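You operate a simulated robot arm through the tools that you are given. There is no shell and no other tool.

Carry out the task below with a simulated two-armed robot. There is one attempt and no reset: what you move stays moved.

## Task
Pick up the orange filter labelled "27" from the top of the teal bench with one hand, pass it to the other hand and put it on the top of the fitting bench.

Only the result counts: the job must be done as asked and must still hold three seconds after the hand-in. Knocking over, shifting, dropping, spilling or breaking anything else fails it.

## Robot
Two 7-joint arms with two-finger parallel grippers on one trunk, on a base that drives. Base frame: it is fixed to the floor where the robot stands at the start and does not move with it; the origin is under the middle of the robot, x ahead of it, y to its left, z up. Readings come in mm, degrees, newtons and seconds.
The left shoulder is at the start at [124, 171, 1162], the right one opposite. With the tool pointing down near the work surface each hand reaches from about 440 to 920 mm from the robot's upright axis, wherever it stands, measured 20 degrees to its own side. Places, roughly: orange filter [1250, 1750, 1000]; top of the fitting bench [3300, 0, 900]. Payload 4.4 kg a hand.
The tool frame of a hand sits at the grasp point between the pads (the TCP): z along the fingers, y along the line on which they close. The tips reach 23 mm beyond it. Largest opening 94 mm; finger width 38, thickness 10; the body of the gripper, 54 by 96 mm, starts 39 mm behind the TCP.
Orientation is that of the tool frame in the base frame, as [roll, pitch, yaw] about the fixed x, y, z axes, in that order (R = Rz(yaw) Ry(pitch) Rx(roll)). With the fingers straight down and closing along the base's y, the tool's x points along the base's -x, its y along +y and its z along -z.

## Interface
- The arms move only by the tool jog_arm. It takes "left_series", "right_series" or both (then of equal length, played together; a hand with none holds still); each is a list of rows, each a list of 7 numbers: the finger opening in cm, from 0 to 9.4, then the shift along the tool's x, y, z in cm, then the turn, a rotation vector about the tool's x, y, z in degrees. In form: [[fingers, tx, ty, tz, wx, wy, wz], ...]. A call has 1 to 20 rows; each row is the pose to reach, as a shift and turn from the pose commanded when the call began, along the tool's axes at that moment. Rows are played at 5 a second. More than 50 mm and 8.6 degrees between two rows, or a gripper value outside its range, and nothing of the call is played. A pose out of reach is approached as far as the arm can. The call stops where the force on the tool passes 40 N (or 10 N more than at its start, if that is more) or the arm is blocked; 0.2 s more then pass. The fingers move at their own pace (about 72 mm/s each) and stop on an object; they squeeze with about 45 N. The grip force told is the motor's: it shows also when the fingers shut on nothing. Time passes only in rows, and 0.2 s behind the last, so rows that repeat a pose let the fingers close. The reply holds the time, the measured pose of the TCP, the force on the tool along the base axes, the opening and the grip force, in the units named above and with some noise, with the torque about the TCP (base axes, N m) and any sound that the robot's microphone picked up.
- Cameras (640 x 400 px; columns grow to the right, rows downward): "scene" is now at [237.3, -7.1, 1292.2]; the picture's right is [-0.07, -1.00, 0.00], its down [-0.66, 0.05, -0.75] and it looks along [0.75, -0.06, -0.66] (base axes); focal length 289 px, centre (320, 200). "left" rides on the left gripper at [86, -16, -74] in its tool frame; the picture's right is [0.18, 0.98, 0.00], its down [-0.58, 0.11, -0.81] and it looks along [-0.79, 0.15, 0.59] (tool axes); focal length 243 px, centre (320, 200). "right" rides on the right gripper at [86, 16, -75] in its tool frame; the picture's right is [-0.18, 0.98, 0.00], its down [-0.58, -0.11, -0.81] and it looks along [-0.79, -0.15, 0.59] (tool axes); focal length 243 px, centre (320, 200). There is no depth. A picture from a camera that has moved, and an enlarged one, comes with that camera's place and axes in the base frame and with its lens.
- capture(camera): a new picture of that camera. No time passes.
- lift_body(by): slides the trunk up (or, below 0, down) by that many mm; the arms and the scene camera ride with it, the base frame stays. It gives what a move gives, with no picture.
- steer(legs): drives the robot by 1 to 6 legs, each [ahead, left, turn to the left] in mm, mm and degrees, along the robot's own axes; the way and the turn of a leg run together, so that a leg with both is an arc; at most 1500 mm and 180 degrees a leg. The arms and the cameras ride along, it lands a little off, and it stops where it bumps. It gives what a move gives.
- head_to(pan, tilt): turns the head with the scene camera to pan (to the left, within 80 degrees either way) and tilt (down, from -29 to 69), counted from straight ahead of the robot. It gives what a move gives.
- close_up(camera, box): a new picture of the part [left, top, right, bottom] of that camera's present view, enlarged. No time passes.
- hand_in(): hands the job in; it is judged then, once.

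Nothing tells you exact positions but the pictures and the camera data. Unless the task says otherwise, let go and move clear before handing in.

The tools are called after "Call:" as a command line: name --argument value ..., lists and objects as JSON in quotes. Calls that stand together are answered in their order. jog_arm: Moves the arms, as the interface text tells. Its arguments: {"type":"object","properties":{"left_series":{"type":"array","items":{"type":"array","items":{"type":"number"}}},"right_series":{"type":"array","items":{"type":"array","items":{"type":"number"}}}},"required":[]} The other tools are called the same way: lift_body (by) slides the trunk up or down; steer (legs) drives the base; head_to (pan, tilt) turns the head that bears the scene camera; capture (camera) takes a picture; close_up (camera, box) takes an enlarged picture of a part of a camera's view; hand_in () hands the job in.

At the start:

```text
time: 0.0
left_tcp_pos: [591.2, 268.5, 1063.7]
left_tcp_rot: [180.0, 0.0, 180.0]
left_wrist_force: [-1.3, 0.3, 0.5]
left_moment: [-0.02, 0.0, 0.03]
left_opening: 93.9
left_gripper_force: 0.2
right_tcp_pos: [524.6, -226.8, 1083.4]
right_tcp_rot: [-180.0, 0.0, -180.0]
right_wrist_force: [-0.3, -0.8, 0.5]
right_moment: [0.0, 0.0, -0.02]
right_opening: 93.9
right_gripper_force: 0.2
trunk travel left (down, up): [-175.0, 213.0]
robot x, y, heading: [-1.3, 0.0, -0.4]
head pan, tilt: [-4.3, 41.5]
```

scene: 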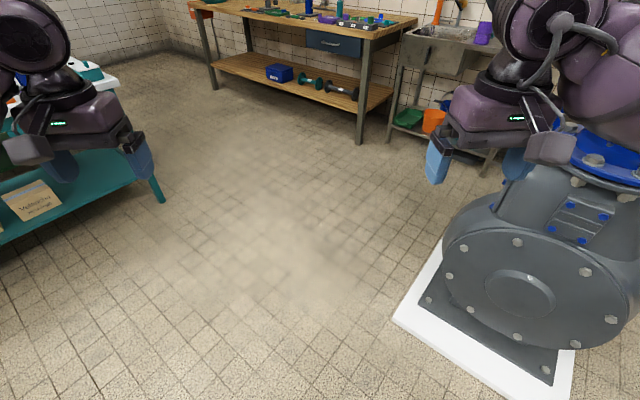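
right: 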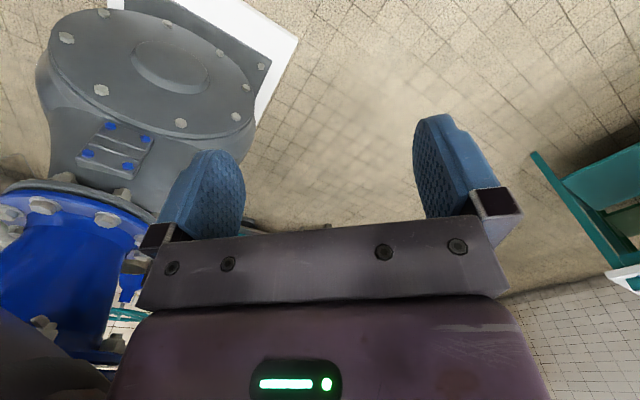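
left: 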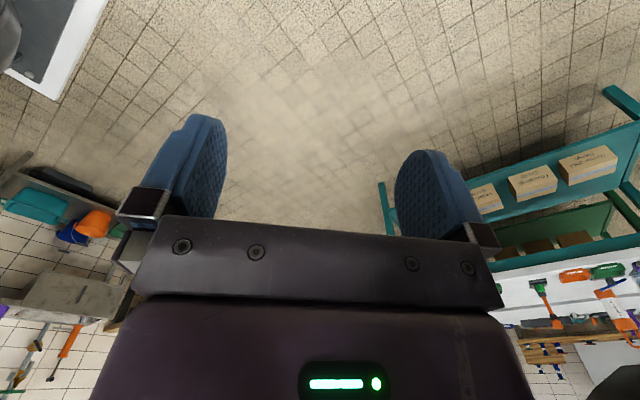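

I see a teal bench on the left, a wooden bench far ahead (probably the fitting bench), and a big pump on the right. I'll turn the head to look at the teal bench first.

Call:
head_to --pan 55 --tilt 20

Call:
capture --camera "scene"

```text
time: 1.3
left_tcp_pos: [590.5, 270.6, 1063.9]
left_tcp_rot: [179.9, 0.0, -180.0]
left_wrist_force: [0.4, -0.1, 0.1]
left_moment: [0.01, -0.02, -0.01]
left_opening: 94.0
left_gripper_force: 0.0
right_tcp_pos: [523.8, -228.1, 1084.0]
right_tcp_rot: [180.0, 0.0, -180.0]
right_wrist_force: [0.9, -0.9, -0.4]
right_moment: [0.04, 0.0, -0.01]
right_opening: 94.2
right_gripper_force: 0.2
trunk travel left (down, up): [-175.0, 213.0]
robot x, y, heading: [-2.1, 3.4, -0.1]
head pan, tilt: [55.0, 20.0]
```

```text
taken
camera scene: at [207.0, 75.3, 1325.9], right [0.82, -0.57, 0.0], down [-0.2, -0.28, -0.94], along [0.54, 0.77, -0.34], focal length 289 px, centre (320, 200)
```

scene: 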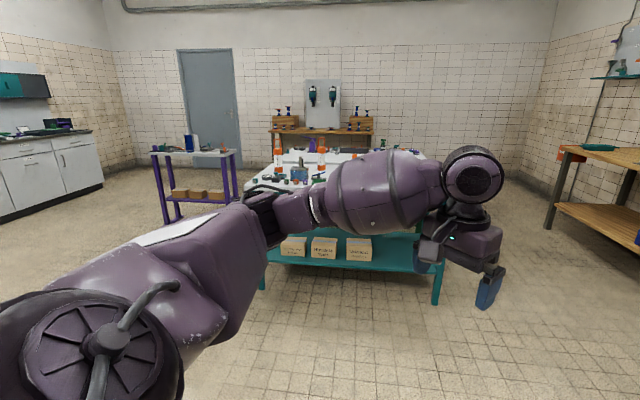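

The teal bench stands ahead-left with several orange upright items on it; the left arm partly hides it. I'll zoom in there.

Call:
close_up --camera "scene" --box '[230, 120, 450, 257]'

Call:
close_up --camera "scene" --box '[250, 120, 350, 182]'

```text
2.91 times, centred on (340, 188) of scene
camera zoom: at [207.0, 75.3, 1325.9], right [0.82, -0.57, 0.0], down [-0.2, -0.28, -0.94], along [0.54, 0.77, -0.34], focal length 841 px, centre (262, 234)
```

zoom: 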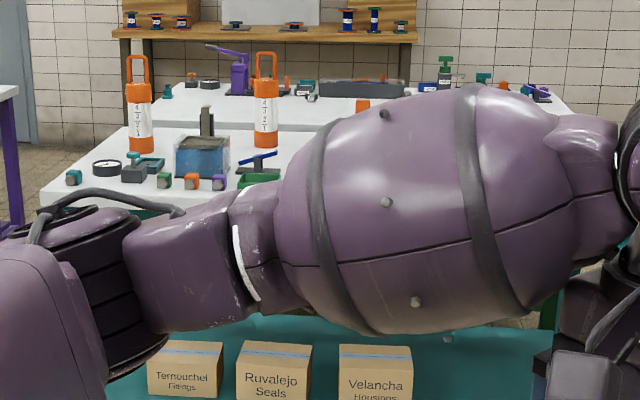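

```text
6.40 times, centred on (300, 151) of scene
camera zoom: at [207.0, 75.3, 1325.9], right [0.82, -0.57, 0.0], down [-0.2, -0.28, -0.94], along [0.54, 0.77, -0.34], focal length 1851 px, centre (448, 514)
```

zoom: 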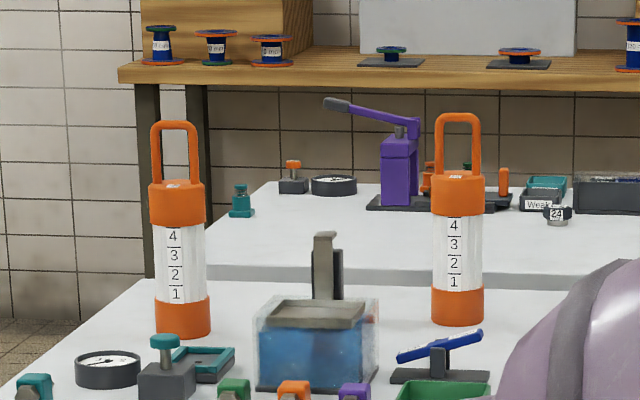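

Two orange filters with loop handles are visible, each with a scale on the side; the number label must be elsewhere. I'll look around more before driving.

Call:
head_to --pan 80 --tilt 35

Call:
capture --camera "scene"

Call:
head_to --pan 25 --tilt 20

Call:
capture --camera "scene"

Call:
head_to --pan 0 --tilt 15

Call:
capture --camera "scene"

Call:
head_to --pan -40 --tilt 25

Call:
capture --camera "scene"

```text
time: 2.2
left_tcp_pos: [590.0, 268.9, 1063.2]
left_tcp_rot: [179.9, 0.0, 180.0]
left_wrist_force: [0.4, 0.4, -0.5]
left_moment: [-0.01, 0.0, 0.02]
left_opening: 94.4
left_gripper_force: 0.1
right_tcp_pos: [523.4, -227.0, 1083.6]
right_tcp_rot: [180.0, 0.0, 180.0]
right_wrist_force: [0.1, -0.3, -0.1]
right_moment: [-0.01, 0.01, -0.01]
right_opening: 94.0
right_gripper_force: 0.1
trunk travel left (down, up): [-175.0, 213.0]
robot x, y, heading: [-1.9, -2.0, 0.2]
head pan, tilt: [80.0, 35.0]
```

```text
taken
camera scene: at [168.9, 85.8, 1302.1], right [0.98, -0.17, 0.0], down [-0.1, -0.56, -0.82], along [0.14, 0.81, -0.57], focal length 289 px, centre (320, 200)
```

scene: 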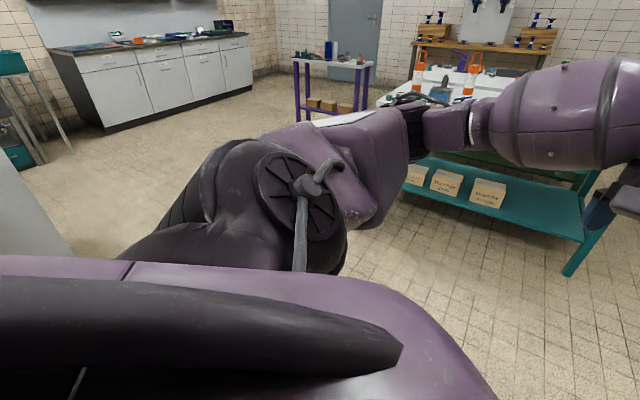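

```text
time: 3.4
left_tcp_pos: [590.9, 269.2, 1064.1]
left_tcp_rot: [179.9, -0.1, -180.0]
left_wrist_force: [-0.1, 0.0, 0.4]
left_moment: [-0.02, -0.03, 0.03]
left_opening: 93.9
left_gripper_force: 0.0
right_tcp_pos: [524.6, -227.6, 1084.2]
right_tcp_rot: [-179.9, 0.0, -180.0]
right_wrist_force: [-0.4, 0.0, 0.4]
right_moment: [0.02, 0.02, -0.01]
right_opening: 94.0
right_gripper_force: 0.0
trunk travel left (down, up): [-175.0, 213.0]
robot x, y, heading: [0.7, -1.4, -0.1]
head pan, tilt: [25.0, 20.0]
```

```text
taken
camera scene: at [237.9, 38.5, 1325.9], right [0.42, -0.91, 0.0], down [-0.31, -0.14, -0.94], along [0.85, 0.4, -0.34], focal length 289 px, centre (320, 200)
```

scene: 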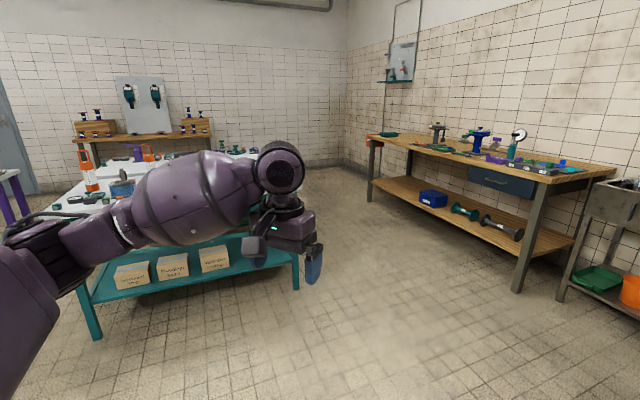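

```text
time: 4.3
left_tcp_pos: [591.6, 269.8, 1064.7]
left_tcp_rot: [-180.0, 0.0, 180.0]
left_wrist_force: [-0.2, 0.0, -0.1]
left_moment: [0.0, -0.03, -0.01]
left_opening: 93.8
left_gripper_force: 0.1
right_tcp_pos: [525.2, -226.3, 1084.9]
right_tcp_rot: [-180.0, 0.0, -180.0]
right_wrist_force: [0.2, -0.5, 0.3]
right_moment: [0.01, 0.01, 0.0]
right_opening: 93.9
right_gripper_force: 0.0
trunk travel left (down, up): [-175.0, 213.0]
robot x, y, heading: [0.7, -2.1, 0.1]
head pan, tilt: [0.0, 15.0]
```

```text
taken
camera scene: at [247.0, -0.8, 1334.0], right [0.0, -1.0, 0.0], down [-0.26, 0.0, -0.97], along [0.97, 0.0, -0.26], focal length 289 px, centre (320, 200)
```

scene: 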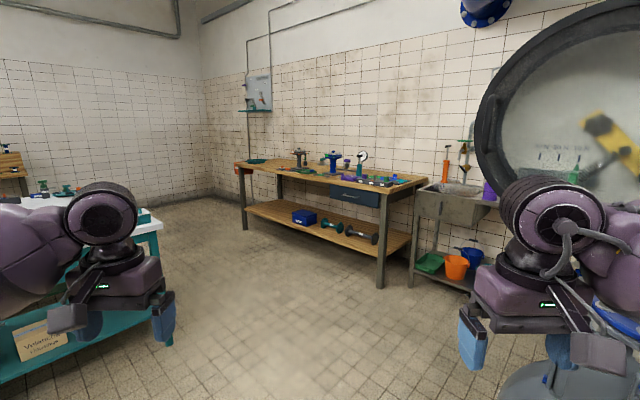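

```text
time: 5.4
left_tcp_pos: [590.0, 269.0, 1064.0]
left_tcp_rot: [-180.0, 0.0, -180.0]
left_wrist_force: [-0.4, 0.2, -0.8]
left_moment: [-0.04, -0.02, -0.01]
left_opening: 93.8
left_gripper_force: 0.1
right_tcp_pos: [523.9, -227.2, 1083.5]
right_tcp_rot: [179.9, 0.1, 180.0]
right_wrist_force: [0.6, 0.1, 0.3]
right_moment: [-0.01, 0.04, -0.03]
right_opening: 94.2
right_gripper_force: 0.2
trunk travel left (down, up): [-175.0, 213.0]
robot x, y, heading: [1.1, 1.6, 0.1]
head pan, tilt: [-40.0, 25.0]
```

```text
taken
camera scene: at [224.2, -60.1, 1317.8], right [-0.64, -0.77, 0.0], down [-0.32, 0.27, -0.91], along [0.69, -0.58, -0.42], focal length 289 px, centre (320, 200)
```

scene: 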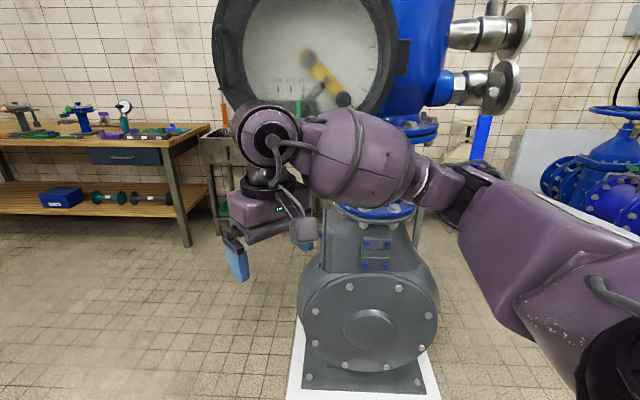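

The room is rotated about 45° to my base frame: the teal bench front runs roughly from [870,1790] to [1750,940], and the fitting bench is the wooden one ahead. I'll raise the trunk, turn left ~46° to face the teal bench and come nearer.

Call:
lift_body --by 180

Call:
steer --legs '[[0, 0, 46], [500, 150, 0]]'

Call:
head_to --pan 0 --tilt 30

Call:
capture --camera "scene"

```text
time: 7.4
left_tcp_pos: [590.7, 270.3, 1243.3]
left_tcp_rot: [-180.0, -0.1, 180.0]
left_wrist_force: [-0.1, -0.6, 0.7]
left_moment: [0.02, 0.0, 0.03]
left_opening: 93.6
left_gripper_force: 0.0
right_tcp_pos: [525.2, -227.7, 1263.5]
right_tcp_rot: [-180.0, 0.0, 179.9]
right_wrist_force: [0.5, -0.6, -0.8]
right_moment: [0.01, 0.02, -0.01]
right_opening: 94.2
right_gripper_force: 0.0
trunk travel left (down, up): [-355.0, 33.0]
robot x, y, heading: [1.4, 1.9, 0.1]
head pan, tilt: [-40.0, 25.0]
```

```text
time: 12.5
left_tcp_pos: [434.8, 1072.5, 1244.0]
left_tcp_rot: [179.9, 0.0, -133.4]
left_wrist_force: [0.5, 0.7, 0.2]
left_moment: [-0.01, 0.01, 0.02]
left_opening: 93.7
left_gripper_force: 0.2
right_tcp_pos: [750.2, 682.0, 1263.9]
right_tcp_rot: [-179.9, 0.1, -133.4]
right_wrist_force: [-0.5, -0.9, -0.5]
right_moment: [-0.02, 0.01, 0.03]
right_opening: 94.1
right_gripper_force: 0.0
trunk travel left (down, up): [-355.0, 33.0]
robot x, y, heading: [223.7, 461.6, 46.5]
head pan, tilt: [-40.0, 25.0]
```

```text
time: 13.6
left_tcp_pos: [434.4, 1070.9, 1243.5]
left_tcp_rot: [-180.0, 0.0, -133.5]
left_wrist_force: [-0.3, 0.3, 0.3]
left_moment: [-0.03, 0.01, 0.01]
left_opening: 93.9
left_gripper_force: 0.0
right_tcp_pos: [749.9, 682.7, 1264.2]
right_tcp_rot: [-179.9, 0.0, -133.3]
right_wrist_force: [0.9, 0.4, 0.4]
right_moment: [0.01, 0.01, -0.03]
right_opening: 94.0
right_gripper_force: 0.0
trunk travel left (down, up): [-355.0, 33.0]
robot x, y, heading: [226.3, 459.9, 46.5]
head pan, tilt: [0.0, 30.0]
```

```text
taken
camera scene: at [326.4, 562.9, 1500.7], right [0.73, -0.69, 0.0], down [-0.34, -0.36, -0.87], along [0.6, 0.63, -0.5], focal length 289 px, centre (320, 200)
```

scene: 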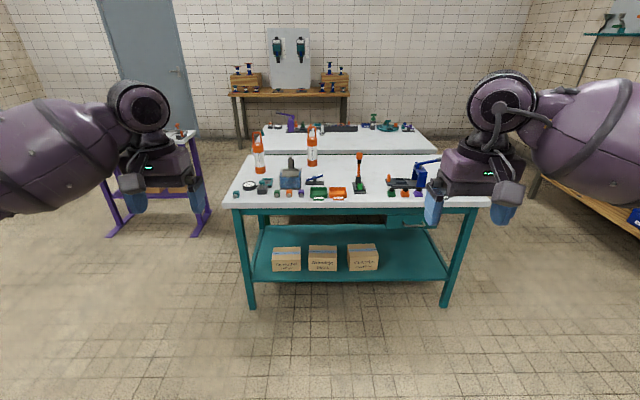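

Call:
close_up --camera "scene" --box '[225, 110, 425, 235]'

Call:
close_up --camera "scene" --box '[235, 120, 335, 182]'

Call:
close_up --camera "scene" --box '[345, 140, 445, 202]'

```text
3.20 times, centred on (325, 172) of scene
camera zoom: at [326.4, 562.9, 1500.7], right [0.73, -0.69, 0.0], down [-0.34, -0.36, -0.87], along [0.6, 0.63, -0.5], focal length 925 px, centre (304, 288)
```

zoom: 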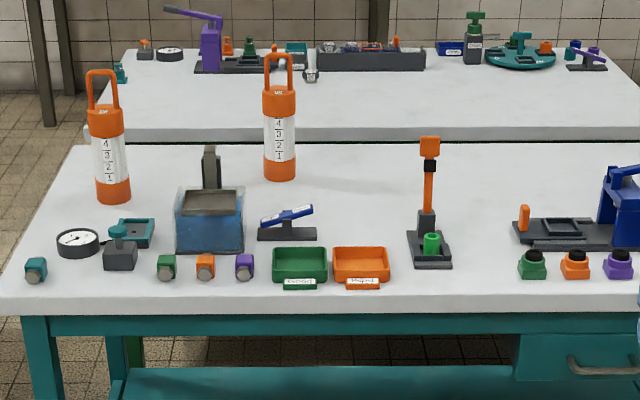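

```text
6.40 times, centred on (285, 151) of scene
camera zoom: at [326.4, 562.9, 1500.7], right [0.73, -0.69, 0.0], down [-0.34, -0.36, -0.87], along [0.6, 0.63, -0.5], focal length 1851 px, centre (544, 514)
```

zoom: 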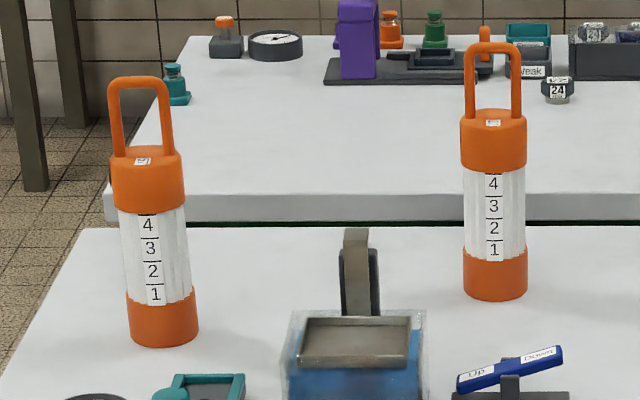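

```text
6.40 times, centred on (395, 171) of scene
camera zoom: at [326.4, 562.9, 1500.7], right [0.73, -0.69, 0.0], down [-0.34, -0.36, -0.87], along [0.6, 0.63, -0.5], focal length 1851 px, centre (-160, 386)
```

zoom: 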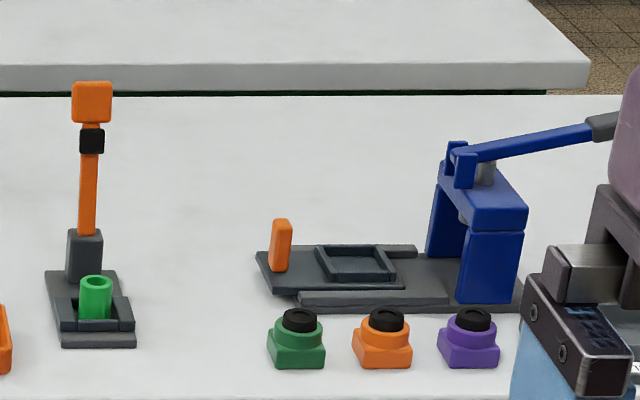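

Two filters, each with a small number label on the front of its cap top. I'll zoom into those labels.

Call:
close_up --camera "scene" --box '[249, 140, 265, 150]'

Call:
close_up --camera "scene" --box '[304, 134, 320, 144]'

```text
16.00 times, centred on (257, 145) of scene
camera zoom: at [326.4, 562.9, 1500.7], right [0.73, -0.69, 0.0], down [-0.34, -0.36, -0.87], along [0.6, 0.63, -0.5], focal length 4627 px, centre (1328, 1080)
```

zoom: 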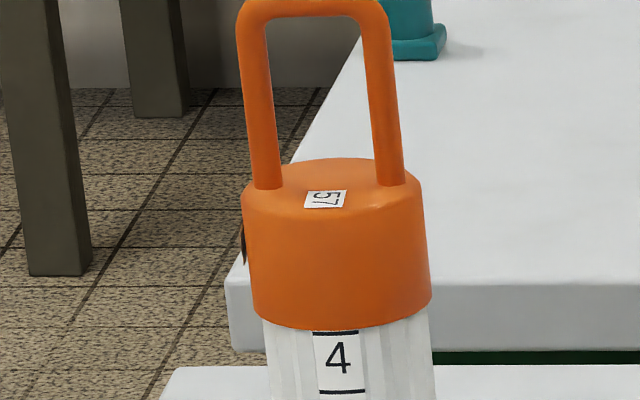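

```text
16.00 times, centred on (312, 139) of scene
camera zoom: at [326.4, 562.9, 1500.7], right [0.73, -0.69, 0.0], down [-0.34, -0.36, -0.87], along [0.6, 0.63, -0.5], focal length 4627 px, centre (448, 1176)
```

zoom: 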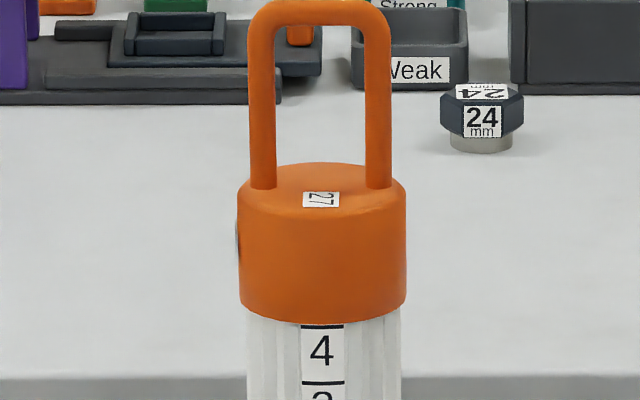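

The right-hand filter is "27" (the left one reads "57"). I triangulate filter 27 at about [1394, 1753], cap top z≈980, loop top ≈1050. Before driving closer I'll look down to see how far the base sticks out.

Call:
head_to --pan 0 --tilt 69

Call:
capture --camera "scene"

```text
time: 14.6
left_tcp_pos: [434.8, 1072.4, 1243.2]
left_tcp_rot: [-180.0, 0.0, -133.4]
left_wrist_force: [-0.2, -0.2, 0.4]
left_moment: [0.02, -0.01, -0.02]
left_opening: 94.0
left_gripper_force: 0.1
right_tcp_pos: [750.1, 682.7, 1264.2]
right_tcp_rot: [-180.0, -0.1, -133.5]
right_wrist_force: [0.5, 0.1, -0.4]
right_moment: [0.0, 0.02, 0.02]
right_opening: 93.9
right_gripper_force: 0.1
trunk travel left (down, up): [-355.0, 33.0]
robot x, y, heading: [226.8, 458.0, 46.7]
head pan, tilt: [0.0, 68.8]
```

```text
taken
camera scene: at [302.7, 537.8, 1449.2], right [0.73, -0.69, 0.0], down [-0.64, -0.68, -0.36], along [0.25, 0.26, -0.93], focal length 289 px, centre (320, 200)
```

scene: 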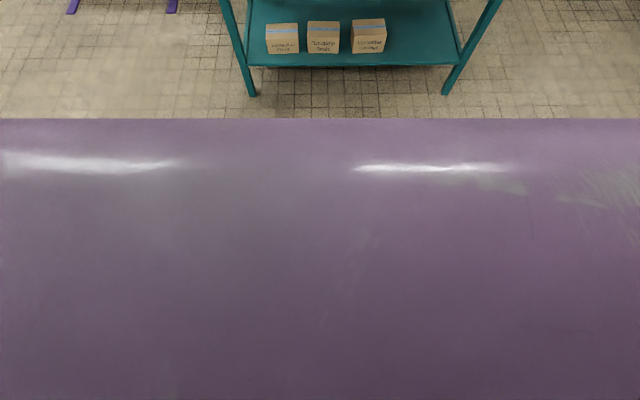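

My own chest hides the floor near the base, so I'll approach in steps. Next I drive 700 mm ahead and 230 mm right, then look at the bench again.

Call:
steer --legs '[[700, -230, 0]]'

Call:
head_to --pan 10 --tilt 45

Call:
capture --camera "scene"

Call:
capture --camera "left"

```text
time: 18.6
left_tcp_pos: [1068.4, 1429.7, 1243.5]
left_tcp_rot: [-180.0, 0.0, -132.8]
left_wrist_force: [0.8, -0.3, -0.7]
left_moment: [0.03, 0.02, 0.01]
left_opening: 94.1
left_gripper_force: 0.0
right_tcp_pos: [1388.5, 1042.5, 1265.1]
right_tcp_rot: [-179.9, -0.1, -132.8]
right_wrist_force: [-0.2, 0.0, 0.2]
right_moment: [-0.01, 0.04, 0.02]
right_opening: 93.9
right_gripper_force: 0.0
trunk travel left (down, up): [-355.0, 33.0]
robot x, y, heading: [867.1, 813.6, 47.3]
head pan, tilt: [0.0, 68.8]
```

```text
time: 19.5
left_tcp_pos: [1068.7, 1427.5, 1243.6]
left_tcp_rot: [-179.9, 0.0, -132.8]
left_wrist_force: [-0.2, -0.3, 0.3]
left_moment: [0.01, 0.0, -0.02]
left_opening: 94.2
left_gripper_force: 0.1
right_tcp_pos: [1388.6, 1043.2, 1265.0]
right_tcp_rot: [180.0, 0.1, -132.8]
right_wrist_force: [-0.5, -0.2, -0.3]
right_moment: [-0.03, -0.01, -0.01]
right_opening: 94.2
right_gripper_force: 0.1
trunk travel left (down, up): [-355.0, 33.0]
robot x, y, heading: [864.7, 811.0, 47.7]
head pan, tilt: [10.0, 45.0]
```

```text
taken
camera scene: at [947.4, 920.5, 1478.0], right [0.84, -0.54, 0.0], down [-0.38, -0.59, -0.71], along [0.38, 0.59, -0.71], focal length 289 px, centre (320, 200)
```

scene: 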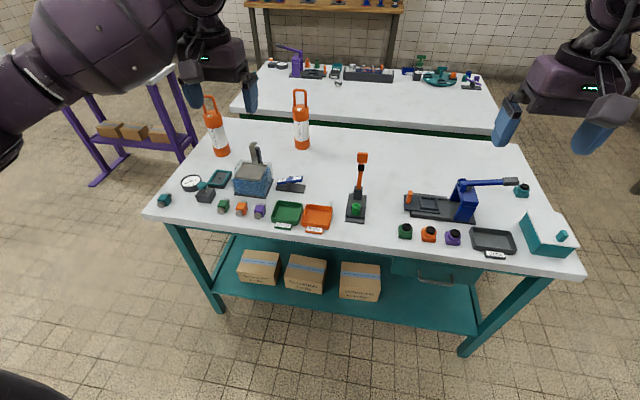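

```text
taken
camera left: at [1020.6, 1353.6, 1318.9], right [-0.85, 0.53, 0.0], down [0.32, 0.5, 0.81], along [0.43, 0.68, -0.59], focal length 243 px, centre (320, 200)
```

left: 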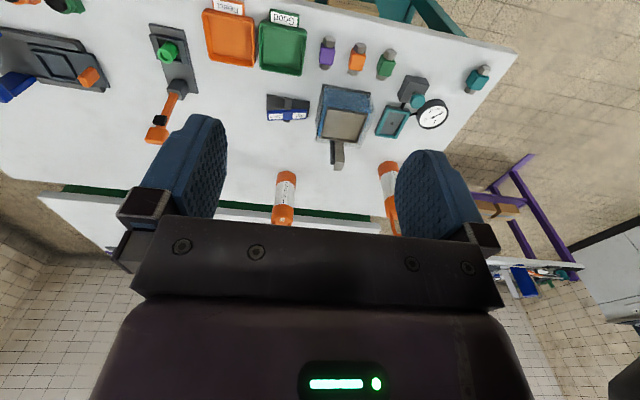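

Now I have a clear view down on the bench, with filter 27 behind the tank. I'll zoom in on it to refine its position and the direction of its loop.

Call:
close_up --camera "scene" --box '[261, 80, 341, 130]'

Call:
close_up --camera "scene" --box '[276, 80, 326, 160]'

Call:
close_up --camera "left" --box '[220, 130, 400, 242]'

```text
8.00 times, centred on (301, 105) of scene
camera zoom: at [947.4, 920.5, 1478.0], right [0.84, -0.54, 0.0], down [-0.38, -0.59, -0.71], along [0.38, 0.59, -0.71], focal length 2313 px, centre (472, 960)
```

zoom: 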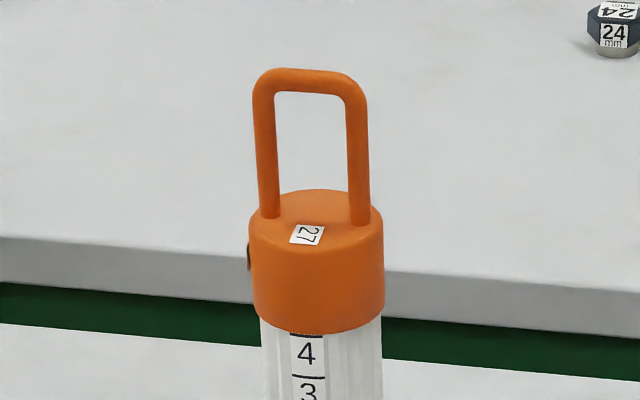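

```text
5.00 times, centred on (301, 120) of scene
camera zoom: at [947.4, 920.5, 1478.0], right [0.84, -0.54, 0.0], down [-0.38, -0.59, -0.71], along [0.38, 0.59, -0.71], focal length 1446 px, centre (415, 600)
```

zoom: 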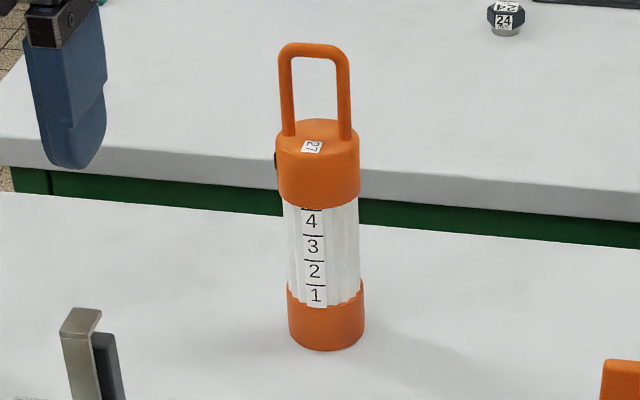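

```text
3.56 times, centred on (310, 186) of left
camera zoom: at [1020.6, 1353.6, 1318.9], right [-0.85, 0.53, 0.0], down [0.32, 0.5, 0.81], along [0.43, 0.68, -0.59], focal length 863 px, centre (356, 250)
```

zoom: 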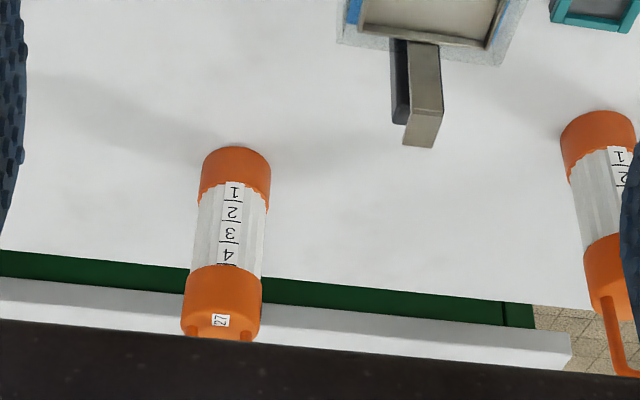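

Filter 27 refined: axis ≈ [1410, 1773], bench top z≈820, cap top ≈979, loop top ≈1048, with the loop bar parallel to the bench's long side. I'll turn the left hand 90° at this safe height so it closes across the loop, then drive in a further 240 mm.

Call:
jog_arm --left_series '[[9.4, 0, 0, 0, 0, 0, 8.2], [9.4, 0, 0, 0, 0, 0, 16.4], [9.4, 0, 0, 0, 0, 0, 24.6], [9.4, 0, 0, 0, 0, 0, 32.8], [9.4, 0, 0, 0, 0, 0, 41], [9.4, 0, 0, 0, 0, 0, 49.2], [9.4, 0, 0, 0, 0, 0, 57.4], [9.4, 0, 0, 0, 0, 0, 65.6], [9.4, 0, 0, 0, 0, 0, 73.8], [9.4, 0, 0, 0, 0, 0, 82], [9.4, 0, 0, 0, 0, 0, 90], [9.4, 0, 0, 0, 0, 0, 90]]'

Call:
capture --camera "scene"

```text
time: 22.1
left_tcp_pos: [1068.2, 1428.2, 1242.8]
left_tcp_rot: [-180.0, 0.0, 137.1]
left_wrist_force: [0.2, 0.3, -0.5]
left_moment: [0.02, -0.03, 0.02]
left_opening: 94.0
left_gripper_force: 0.0
right_tcp_pos: [1385.4, 1041.1, 1265.7]
right_tcp_rot: [180.0, 0.0, -132.8]
right_wrist_force: [0.0, 0.4, 0.1]
right_moment: [0.02, 0.01, 0.01]
right_opening: 94.0
right_gripper_force: 0.1
trunk travel left (down, up): [-355.0, 33.0]
robot x, y, heading: [866.8, 810.5, 47.1]
head pan, tilt: [10.0, 45.0]
```

```text
taken
camera scene: at [947.3, 920.5, 1478.0], right [0.84, -0.54, 0.0], down [-0.38, -0.59, -0.71], along [0.38, 0.59, -0.71], focal length 289 px, centre (320, 200)
```

scene: 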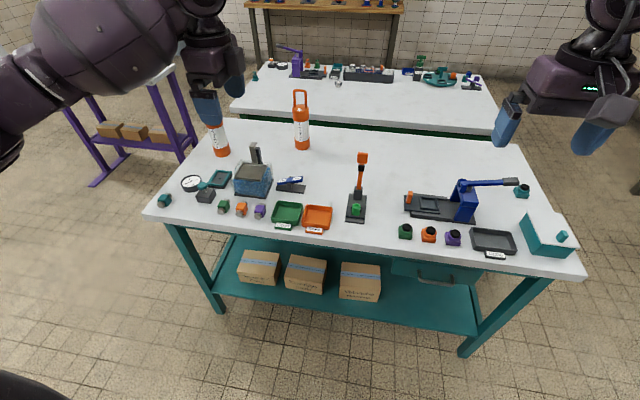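

The hand turned cleanly. Now I drive 240 mm ahead, staying about 400 mm from the bench edge.

Call:
steer --legs '[[240, 0, 0]]'

Call:
head_to --pan 17 --tilt 40

Call:
capture --camera "scene"

Call:
capture --camera "left"

```text
time: 23.9
left_tcp_pos: [1238.2, 1613.9, 1242.8]
left_tcp_rot: [180.0, 0.0, 137.4]
left_wrist_force: [0.7, -0.5, -0.4]
left_moment: [-0.01, 0.02, 0.0]
left_opening: 94.2
left_gripper_force: 0.1
right_tcp_pos: [1559.2, 1228.4, 1263.9]
right_tcp_rot: [-180.0, 0.0, -132.7]
right_wrist_force: [-0.2, 0.9, -0.2]
right_moment: [-0.01, 0.01, -0.01]
right_opening: 94.0
right_gripper_force: 0.0
trunk travel left (down, up): [-355.0, 33.0]
robot x, y, heading: [1035.1, 996.0, 47.3]
head pan, tilt: [10.0, 45.0]
```

```text
time: 24.6
left_tcp_pos: [1238.0, 1614.6, 1244.0]
left_tcp_rot: [-180.0, 0.0, 137.4]
left_wrist_force: [-0.2, -0.8, 0.9]
left_moment: [0.0, 0.01, 0.02]
left_opening: 93.8
left_gripper_force: 0.0
right_tcp_pos: [1558.0, 1228.4, 1265.0]
right_tcp_rot: [-180.0, 0.0, -132.6]
right_wrist_force: [-0.3, 0.1, 0.0]
right_moment: [0.0, -0.04, 0.01]
right_opening: 94.0
right_gripper_force: 0.0
trunk travel left (down, up): [-355.0, 33.0]
robot x, y, heading: [1031.6, 999.8, 47.3]
head pan, tilt: [17.0, 40.0]
```

```text
taken
camera scene: at [1111.2, 1113.6, 1485.3], right [0.9, -0.43, 0.0], down [-0.28, -0.58, -0.77], along [0.33, 0.69, -0.64], focal length 289 px, centre (320, 200)
```

scene: 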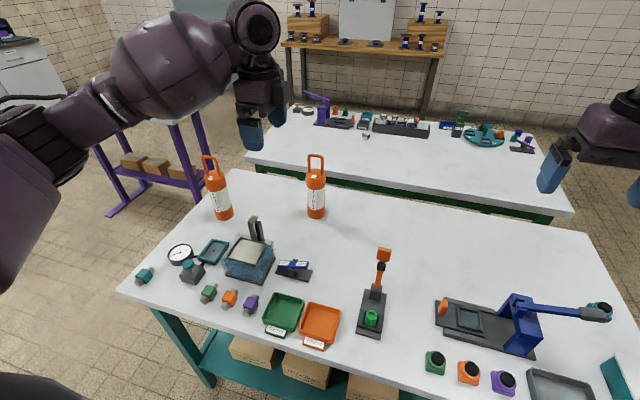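

```text
taken
camera left: at [1163.4, 1660.1, 1318.7], right [0.53, 0.85, 0.0], down [0.5, -0.31, 0.81], along [0.68, -0.43, -0.59], focal length 243 px, centre (320, 200)
```

left: 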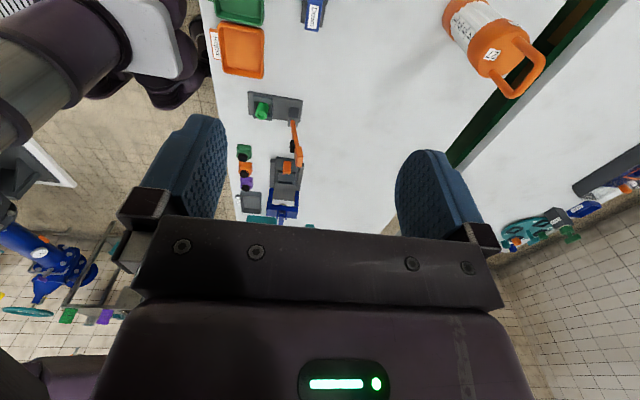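

Call:
close_up --camera "scene" --box '[276, 150, 356, 200]'

Call:
close_up --camera "scene" --box '[276, 180, 356, 230]'

Call:
close_up --camera "left" --box '[420, 0, 580, 100]'

```text
8.00 times, centred on (316, 175) of scene
camera zoom: at [1111.2, 1113.6, 1485.3], right [0.9, -0.43, 0.0], down [-0.28, -0.58, -0.77], along [0.33, 0.69, -0.64], focal length 2313 px, centre (352, 400)
```

zoom: 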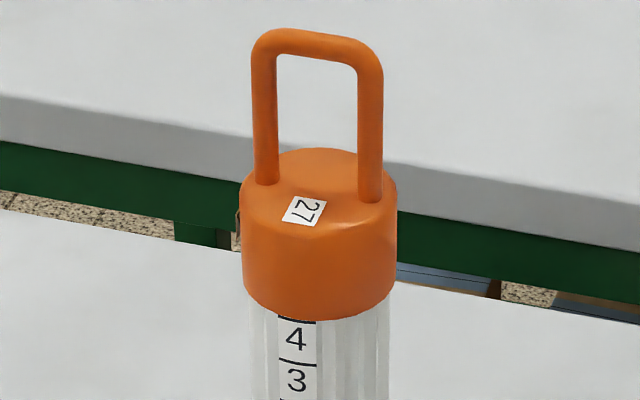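

```text
8.00 times, centred on (316, 205) of scene
camera zoom: at [1111.2, 1113.6, 1485.3], right [0.9, -0.43, 0.0], down [-0.28, -0.58, -0.77], along [0.33, 0.69, -0.64], focal length 2313 px, centre (352, 160)
```

zoom: 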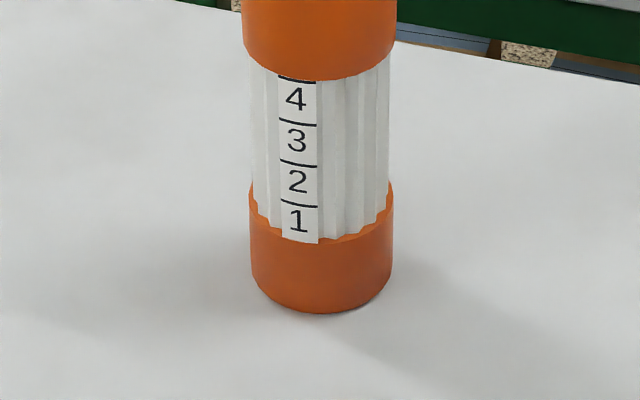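

```text
4.00 times, centred on (500, 50) of left
camera zoom: at [1163.4, 1660.1, 1318.7], right [0.53, 0.85, 0.0], down [0.5, -0.31, 0.81], along [0.68, -0.43, -0.59], focal length 970 px, centre (-400, 800)
```

zoom: 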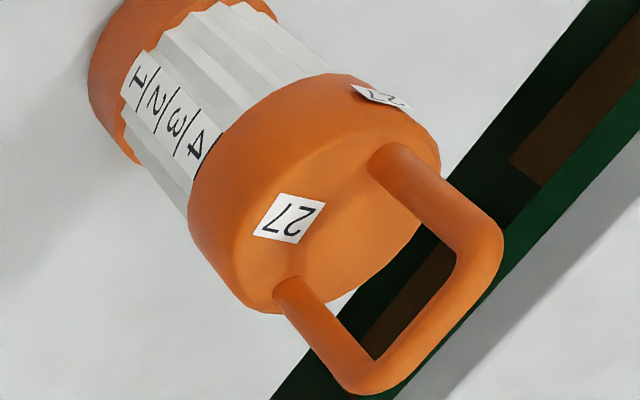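

Filter 27 confirmed again; combining views gives the axis at about [1415, 1780]. I'll move the left hand over it at the present height and then check with the wrist camera.

Call:
jog_arm --left_series '[[9.4, -0.3, 4, 0, 0, 0, 0], [9.4, -0.6, 8, 0, 0, 0, 0], [9.4, -0.9, 12, 0, 0, 0, 0], [9.4, -1.2, 16, 0, 0, 0, 0], [9.4, -1.5, 20, 0, 0, 0, 0], [9.4, -1.8, 24.2, 0, 0, 0, 0], [9.4, -1.8, 24.2, 0, 0, 0, 0]]'

Call:
capture --camera "left"

Call:
capture --camera "scene"

```text
time: 26.2
left_tcp_pos: [1385.2, 1751.6, 1247.4]
left_tcp_rot: [179.9, -0.2, 137.1]
left_wrist_force: [0.9, 0.0, 0.2]
left_moment: [0.05, 0.03, 0.01]
left_opening: 93.8
left_gripper_force: 0.1
left hand out of reach, approached as far as the arm can: row 6, 7
right_tcp_pos: [1560.4, 1225.5, 1265.1]
right_tcp_rot: [180.0, 0.0, -132.8]
right_wrist_force: [0.9, -0.2, 0.3]
right_moment: [0.03, 0.0, 0.0]
right_opening: 93.8
right_gripper_force: 0.2
trunk travel left (down, up): [-355.0, 33.0]
robot x, y, heading: [1035.6, 995.6, 47.0]
head pan, tilt: [17.0, 40.0]
```

```text
taken
camera left: at [1311.4, 1798.4, 1322.5], right [0.53, 0.85, 0.0], down [0.5, -0.32, 0.8], along [0.68, -0.43, -0.59], focal length 243 px, centre (320, 200)
```

left: 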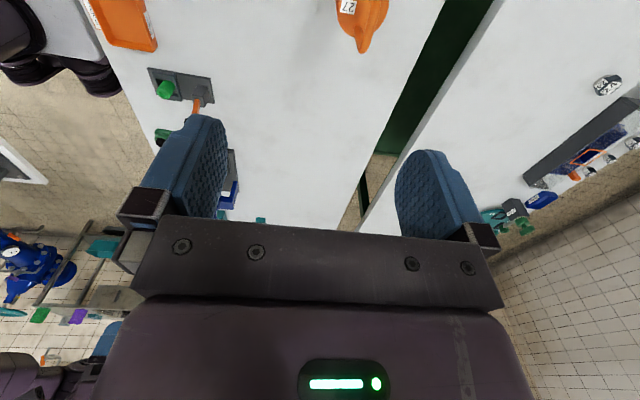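

```text
taken
camera scene: at [1112.9, 1111.7, 1485.4], right [0.9, -0.43, 0.0], down [-0.28, -0.58, -0.77], along [0.33, 0.69, -0.64], focal length 289 px, centre (320, 200)
```

scene: 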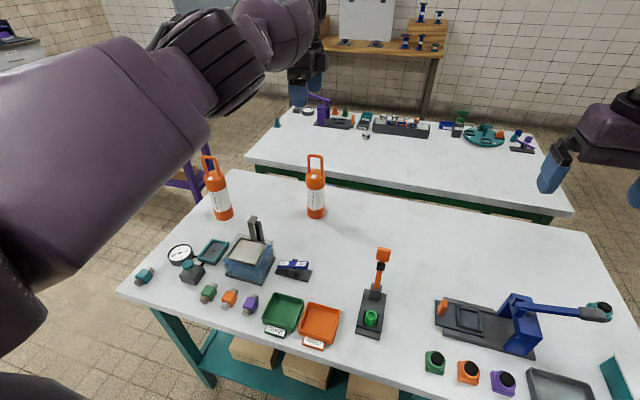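

The arm ran out of reach 40 mm short at this height; lower down it should reach further. The upper left of the wrist view seems to show my own base near the bench edge, so I'll zoom there to judge clearance.

Call:
close_up --camera "left" --box '[0, 0, 224, 140]'

Call:
capture --camera "right"

```text
2.86 times, centred on (112, 70) of left
camera zoom: at [1311.4, 1798.4, 1322.5], right [0.53, 0.85, 0.0], down [0.5, -0.32, 0.8], along [0.68, -0.43, -0.59], focal length 693 px, centre (914, 571)
```

zoom: 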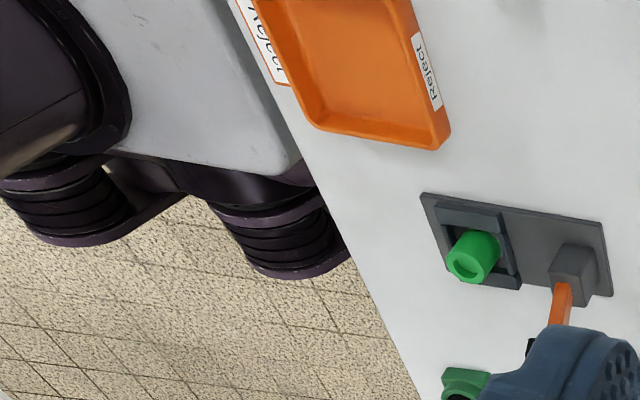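

```text
taken
camera right: at [1488.3, 1172.9, 1337.9], right [-0.6, 0.8, 0.0], down [0.48, 0.35, 0.81], along [0.65, 0.48, -0.59], focal length 243 px, centre (320, 200)
```

right: 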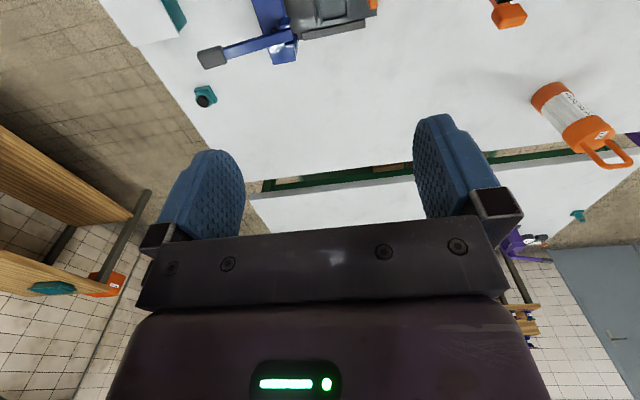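

What I see there is my own right arm rather than the base, so clearance is still unknown. I'll first test whether the left hand reaches over the filter when lowered to about z 1105, with its tips still above the loop.

Call:
jog_arm --left_series '[[9.4, 0, 0, 3, 0, 0, 0], [9.4, 0, 0, 6, 0, 0, 0], [9.4, 0, 0, 9, 0, 0, 0], [9.4, 0, 0, 12, 0, 0, 0], [9.4, 0, 0, 13.5, 0, 0, 0], [9.4, 0, 0, 13.5, 0, 0, 0]]'

Call:
capture --camera "left"

Call:
capture --camera "scene"

```text
time: 27.6
left_tcp_pos: [1381.4, 1749.0, 1110.9]
left_tcp_rot: [-180.0, 0.0, 137.3]
left_wrist_force: [-0.4, -0.3, 0.0]
left_moment: [0.01, 0.0, -0.01]
left_opening: 94.0
left_gripper_force: 0.0
right_tcp_pos: [1558.5, 1227.9, 1265.0]
right_tcp_rot: [-179.9, 0.0, -132.8]
right_wrist_force: [0.7, -0.1, 0.1]
right_moment: [0.01, 0.02, -0.01]
right_opening: 94.1
right_gripper_force: 0.0
trunk travel left (down, up): [-355.0, 33.0]
robot x, y, heading: [1039.2, 998.0, 47.3]
head pan, tilt: [17.0, 40.0]
```

```text
taken
camera left: at [1307.0, 1795.7, 1185.8], right [0.53, 0.85, 0.0], down [0.5, -0.31, 0.81], along [0.68, -0.43, -0.59], focal length 243 px, centre (320, 200)
```

left: 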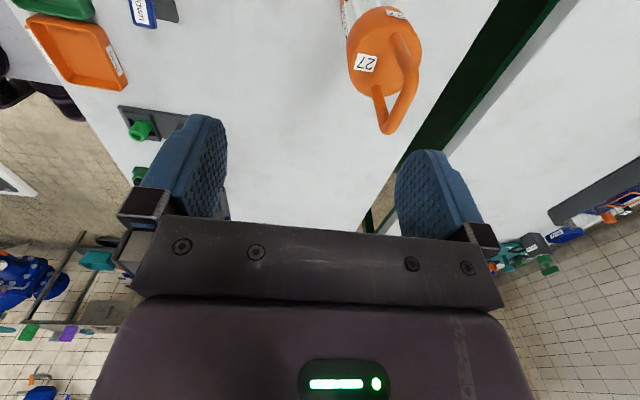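

```text
taken
camera scene: at [1111.5, 1113.5, 1485.3], right [0.9, -0.43, 0.0], down [-0.28, -0.58, -0.77], along [0.33, 0.69, -0.64], focal length 289 px, centre (320, 200)
```

scene: 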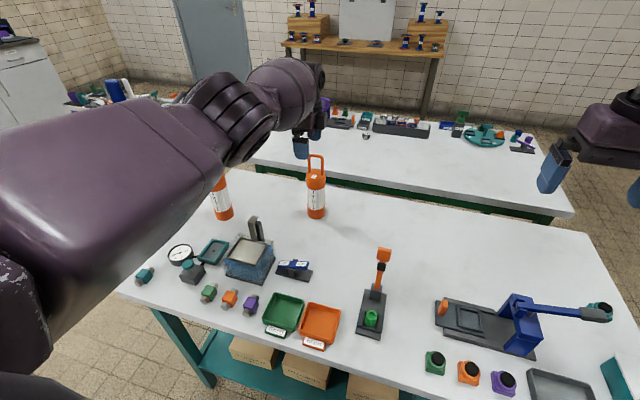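

At this height the arm has reach again. I'll zoom into the wrist view to measure the offset to the loop.

Call:
close_up --camera "left" --box '[310, 0, 470, 150]'

Call:
close_up --camera "scene" --box '[270, 90, 366, 150]'

Call:
close_up --camera "scene" --box '[270, 130, 366, 190]'

```text
2.67 times, centred on (390, 75) of left
camera zoom: at [1307.0, 1795.7, 1185.8], right [0.53, 0.85, 0.0], down [0.5, -0.31, 0.81], along [0.68, -0.43, -0.59], focal length 647 px, centre (133, 533)
```

zoom: 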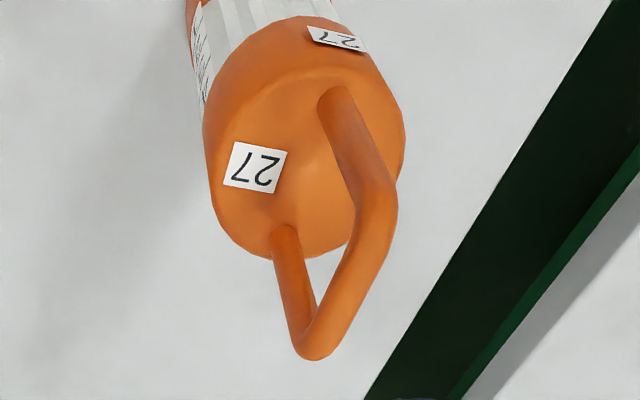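

```text
6.67 times, centred on (318, 120) of scene
camera zoom: at [1111.5, 1113.5, 1485.3], right [0.9, -0.43, 0.0], down [-0.28, -0.58, -0.77], along [0.33, 0.69, -0.64], focal length 1928 px, centre (333, 733)
```

zoom: 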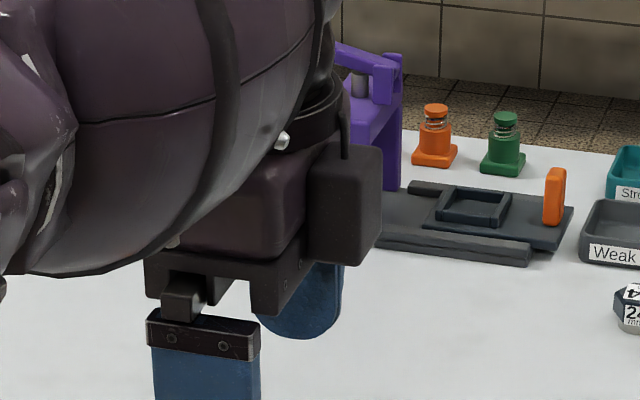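

```text
6.67 times, centred on (318, 160) of scene
camera zoom: at [1111.5, 1113.5, 1485.3], right [0.9, -0.43, 0.0], down [-0.28, -0.58, -0.77], along [0.33, 0.69, -0.64], focal length 1928 px, centre (333, 467)
```

zoom: 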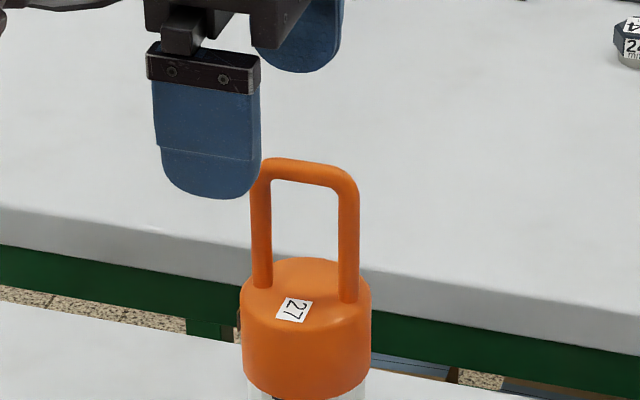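

Triangulating wrist and scene views now puts the loop axis at about [1421, 1790], with the loop top near z 1037, the cap top near 966 and the bench top near 803. I'll advance the left hand 57 mm at this height, tips still well above the loop.

Call:
jog_arm --left_series '[[9.4, 0, 2, 0, 0, 0, 0], [9.4, -0.1, 4, 0, 0, 0, 0], [9.4, -0.2, 5.7, 0, 0, 0, 0], [9.4, -0.2, 5.7, 0, 0, 0, 0]]'

Call:
capture --camera "left"

Call:
close_up --camera "scene" --box '[266, 110, 362, 170]'

```text
time: 28.6
left_tcp_pos: [1382.2, 1750.0, 1116.6]
left_tcp_rot: [180.0, 0.0, 137.3]
left_wrist_force: [0.0, 0.8, 0.0]
left_moment: [0.0, 0.01, -0.01]
left_opening: 94.0
left_gripper_force: 0.1
left hand out of reach, approached as far as the arm can: row 1, 2, 3, 4
right_tcp_pos: [1557.7, 1228.6, 1264.2]
right_tcp_rot: [-180.0, 0.0, -132.8]
right_wrist_force: [0.3, 0.9, -0.1]
right_moment: [0.0, 0.01, 0.01]
right_opening: 94.1
right_gripper_force: 0.1
trunk travel left (down, up): [-355.0, 33.0]
robot x, y, heading: [1033.9, 997.7, 47.2]
head pan, tilt: [17.0, 40.0]
```

```text
taken
camera left: at [1307.2, 1796.6, 1191.4], right [0.53, 0.85, 0.0], down [0.5, -0.31, 0.81], along [0.68, -0.43, -0.59], focal length 243 px, centre (320, 200)
```

left: 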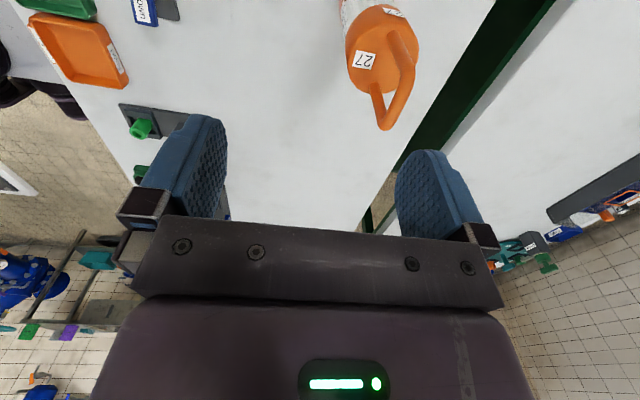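

```text
6.67 times, centred on (314, 140) of scene
camera zoom: at [1111.3, 1113.8, 1485.3], right [0.9, -0.43, 0.0], down [-0.28, -0.58, -0.77], along [0.33, 0.69, -0.64], focal length 1928 px, centre (360, 600)
```

zoom: 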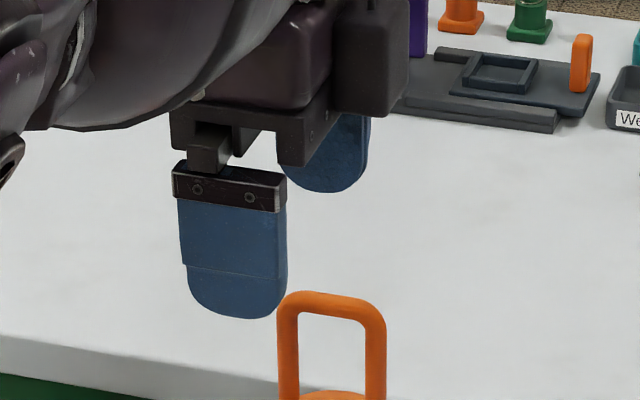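

Still out of reach in this orientation, so the robot must stand ~100 mm closer. To be sure the base won't hit the bench, I'll pull the left hand back over the gap and use its camera (looking sideways and down) to see the base front.

Call:
jog_arm --left_series '[[9.4, 0, -4.6, -1, 0, 0, 0], [9.4, 0, -9.2, -2, 0, 0, 0], [9.4, 0, -13.8, -3, 0, 0, 0], [9.4, 0, -18.4, -4, 0, 0, 0], [9.4, 0, -23, -5, 0, 0, 0], [9.4, 0, -27.6, -6, 0, 0, 0], [9.4, 0, -32.2, -6, 0, 0, 0], [9.4, 0, -36.8, -6, 0, 0, 0], [9.4, 0, -38, -6, 0, 0, 0]]'

Call:
capture --camera "left"

```text
time: 30.6
left_tcp_pos: [1379.0, 1756.1, 1148.3]
left_tcp_rot: [180.0, 0.0, 137.3]
left_wrist_force: [0.3, 0.0, 0.2]
left_moment: [-0.02, 0.02, -0.03]
left_opening: 94.0
left_gripper_force: 0.1
left hand out of reach, approached as far as the arm can: row 1, 2, 3, 4, 5, 6, 7, 8, 9
right_tcp_pos: [1556.9, 1226.7, 1264.8]
right_tcp_rot: [-180.0, 0.0, -132.7]
right_wrist_force: [0.3, -1.3, -0.5]
right_moment: [0.0, 0.03, -0.01]
right_opening: 94.0
right_gripper_force: 0.0
trunk travel left (down, up): [-355.0, 33.0]
robot x, y, heading: [1035.0, 995.1, 47.1]
head pan, tilt: [17.0, 40.0]
```

```text
taken
camera left: at [1303.7, 1801.6, 1223.0], right [0.53, 0.85, 0.0], down [0.5, -0.31, 0.81], along [0.68, -0.43, -0.59], focal length 243 px, centre (320, 200)
```

left: 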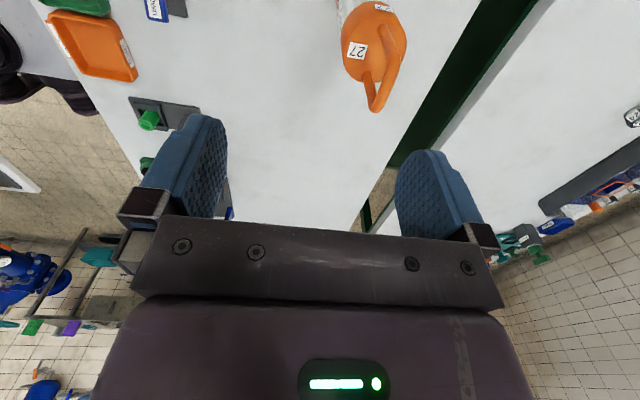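

The arm seems stuck near a singular or limit pose, since even backing off was refused. I'll try a small pure backward step.

Call:
jog_arm --left_series '[[9.4, 0, -1, 0, 0, 0, 0], [9.4, 0, -2, 0, 0, 0, 0], [9.4, 0, -3, 0, 0, 0, 0], [9.4, 0, -4, 0, 0, 0, 0]]'

```text
time: 31.6
left_tcp_pos: [1380.3, 1753.7, 1143.6]
left_tcp_rot: [180.0, 0.0, 137.2]
left_wrist_force: [-0.7, 0.1, -0.2]
left_moment: [-0.02, 0.0, 0.02]
left_opening: 94.0
left_gripper_force: 0.0
left hand out of reach, approached as far as the arm can: row 1, 2, 3, 4
right_tcp_pos: [1557.7, 1227.8, 1263.5]
right_tcp_rot: [-180.0, 0.0, -132.7]
right_wrist_force: [0.2, -0.5, 0.8]
right_moment: [0.0, 0.01, 0.01]
right_opening: 94.0
right_gripper_force: 0.0
trunk travel left (down, up): [-355.0, 33.0]
robot x, y, heading: [1036.7, 997.7, 47.3]
head pan, tilt: [17.0, 40.0]
```

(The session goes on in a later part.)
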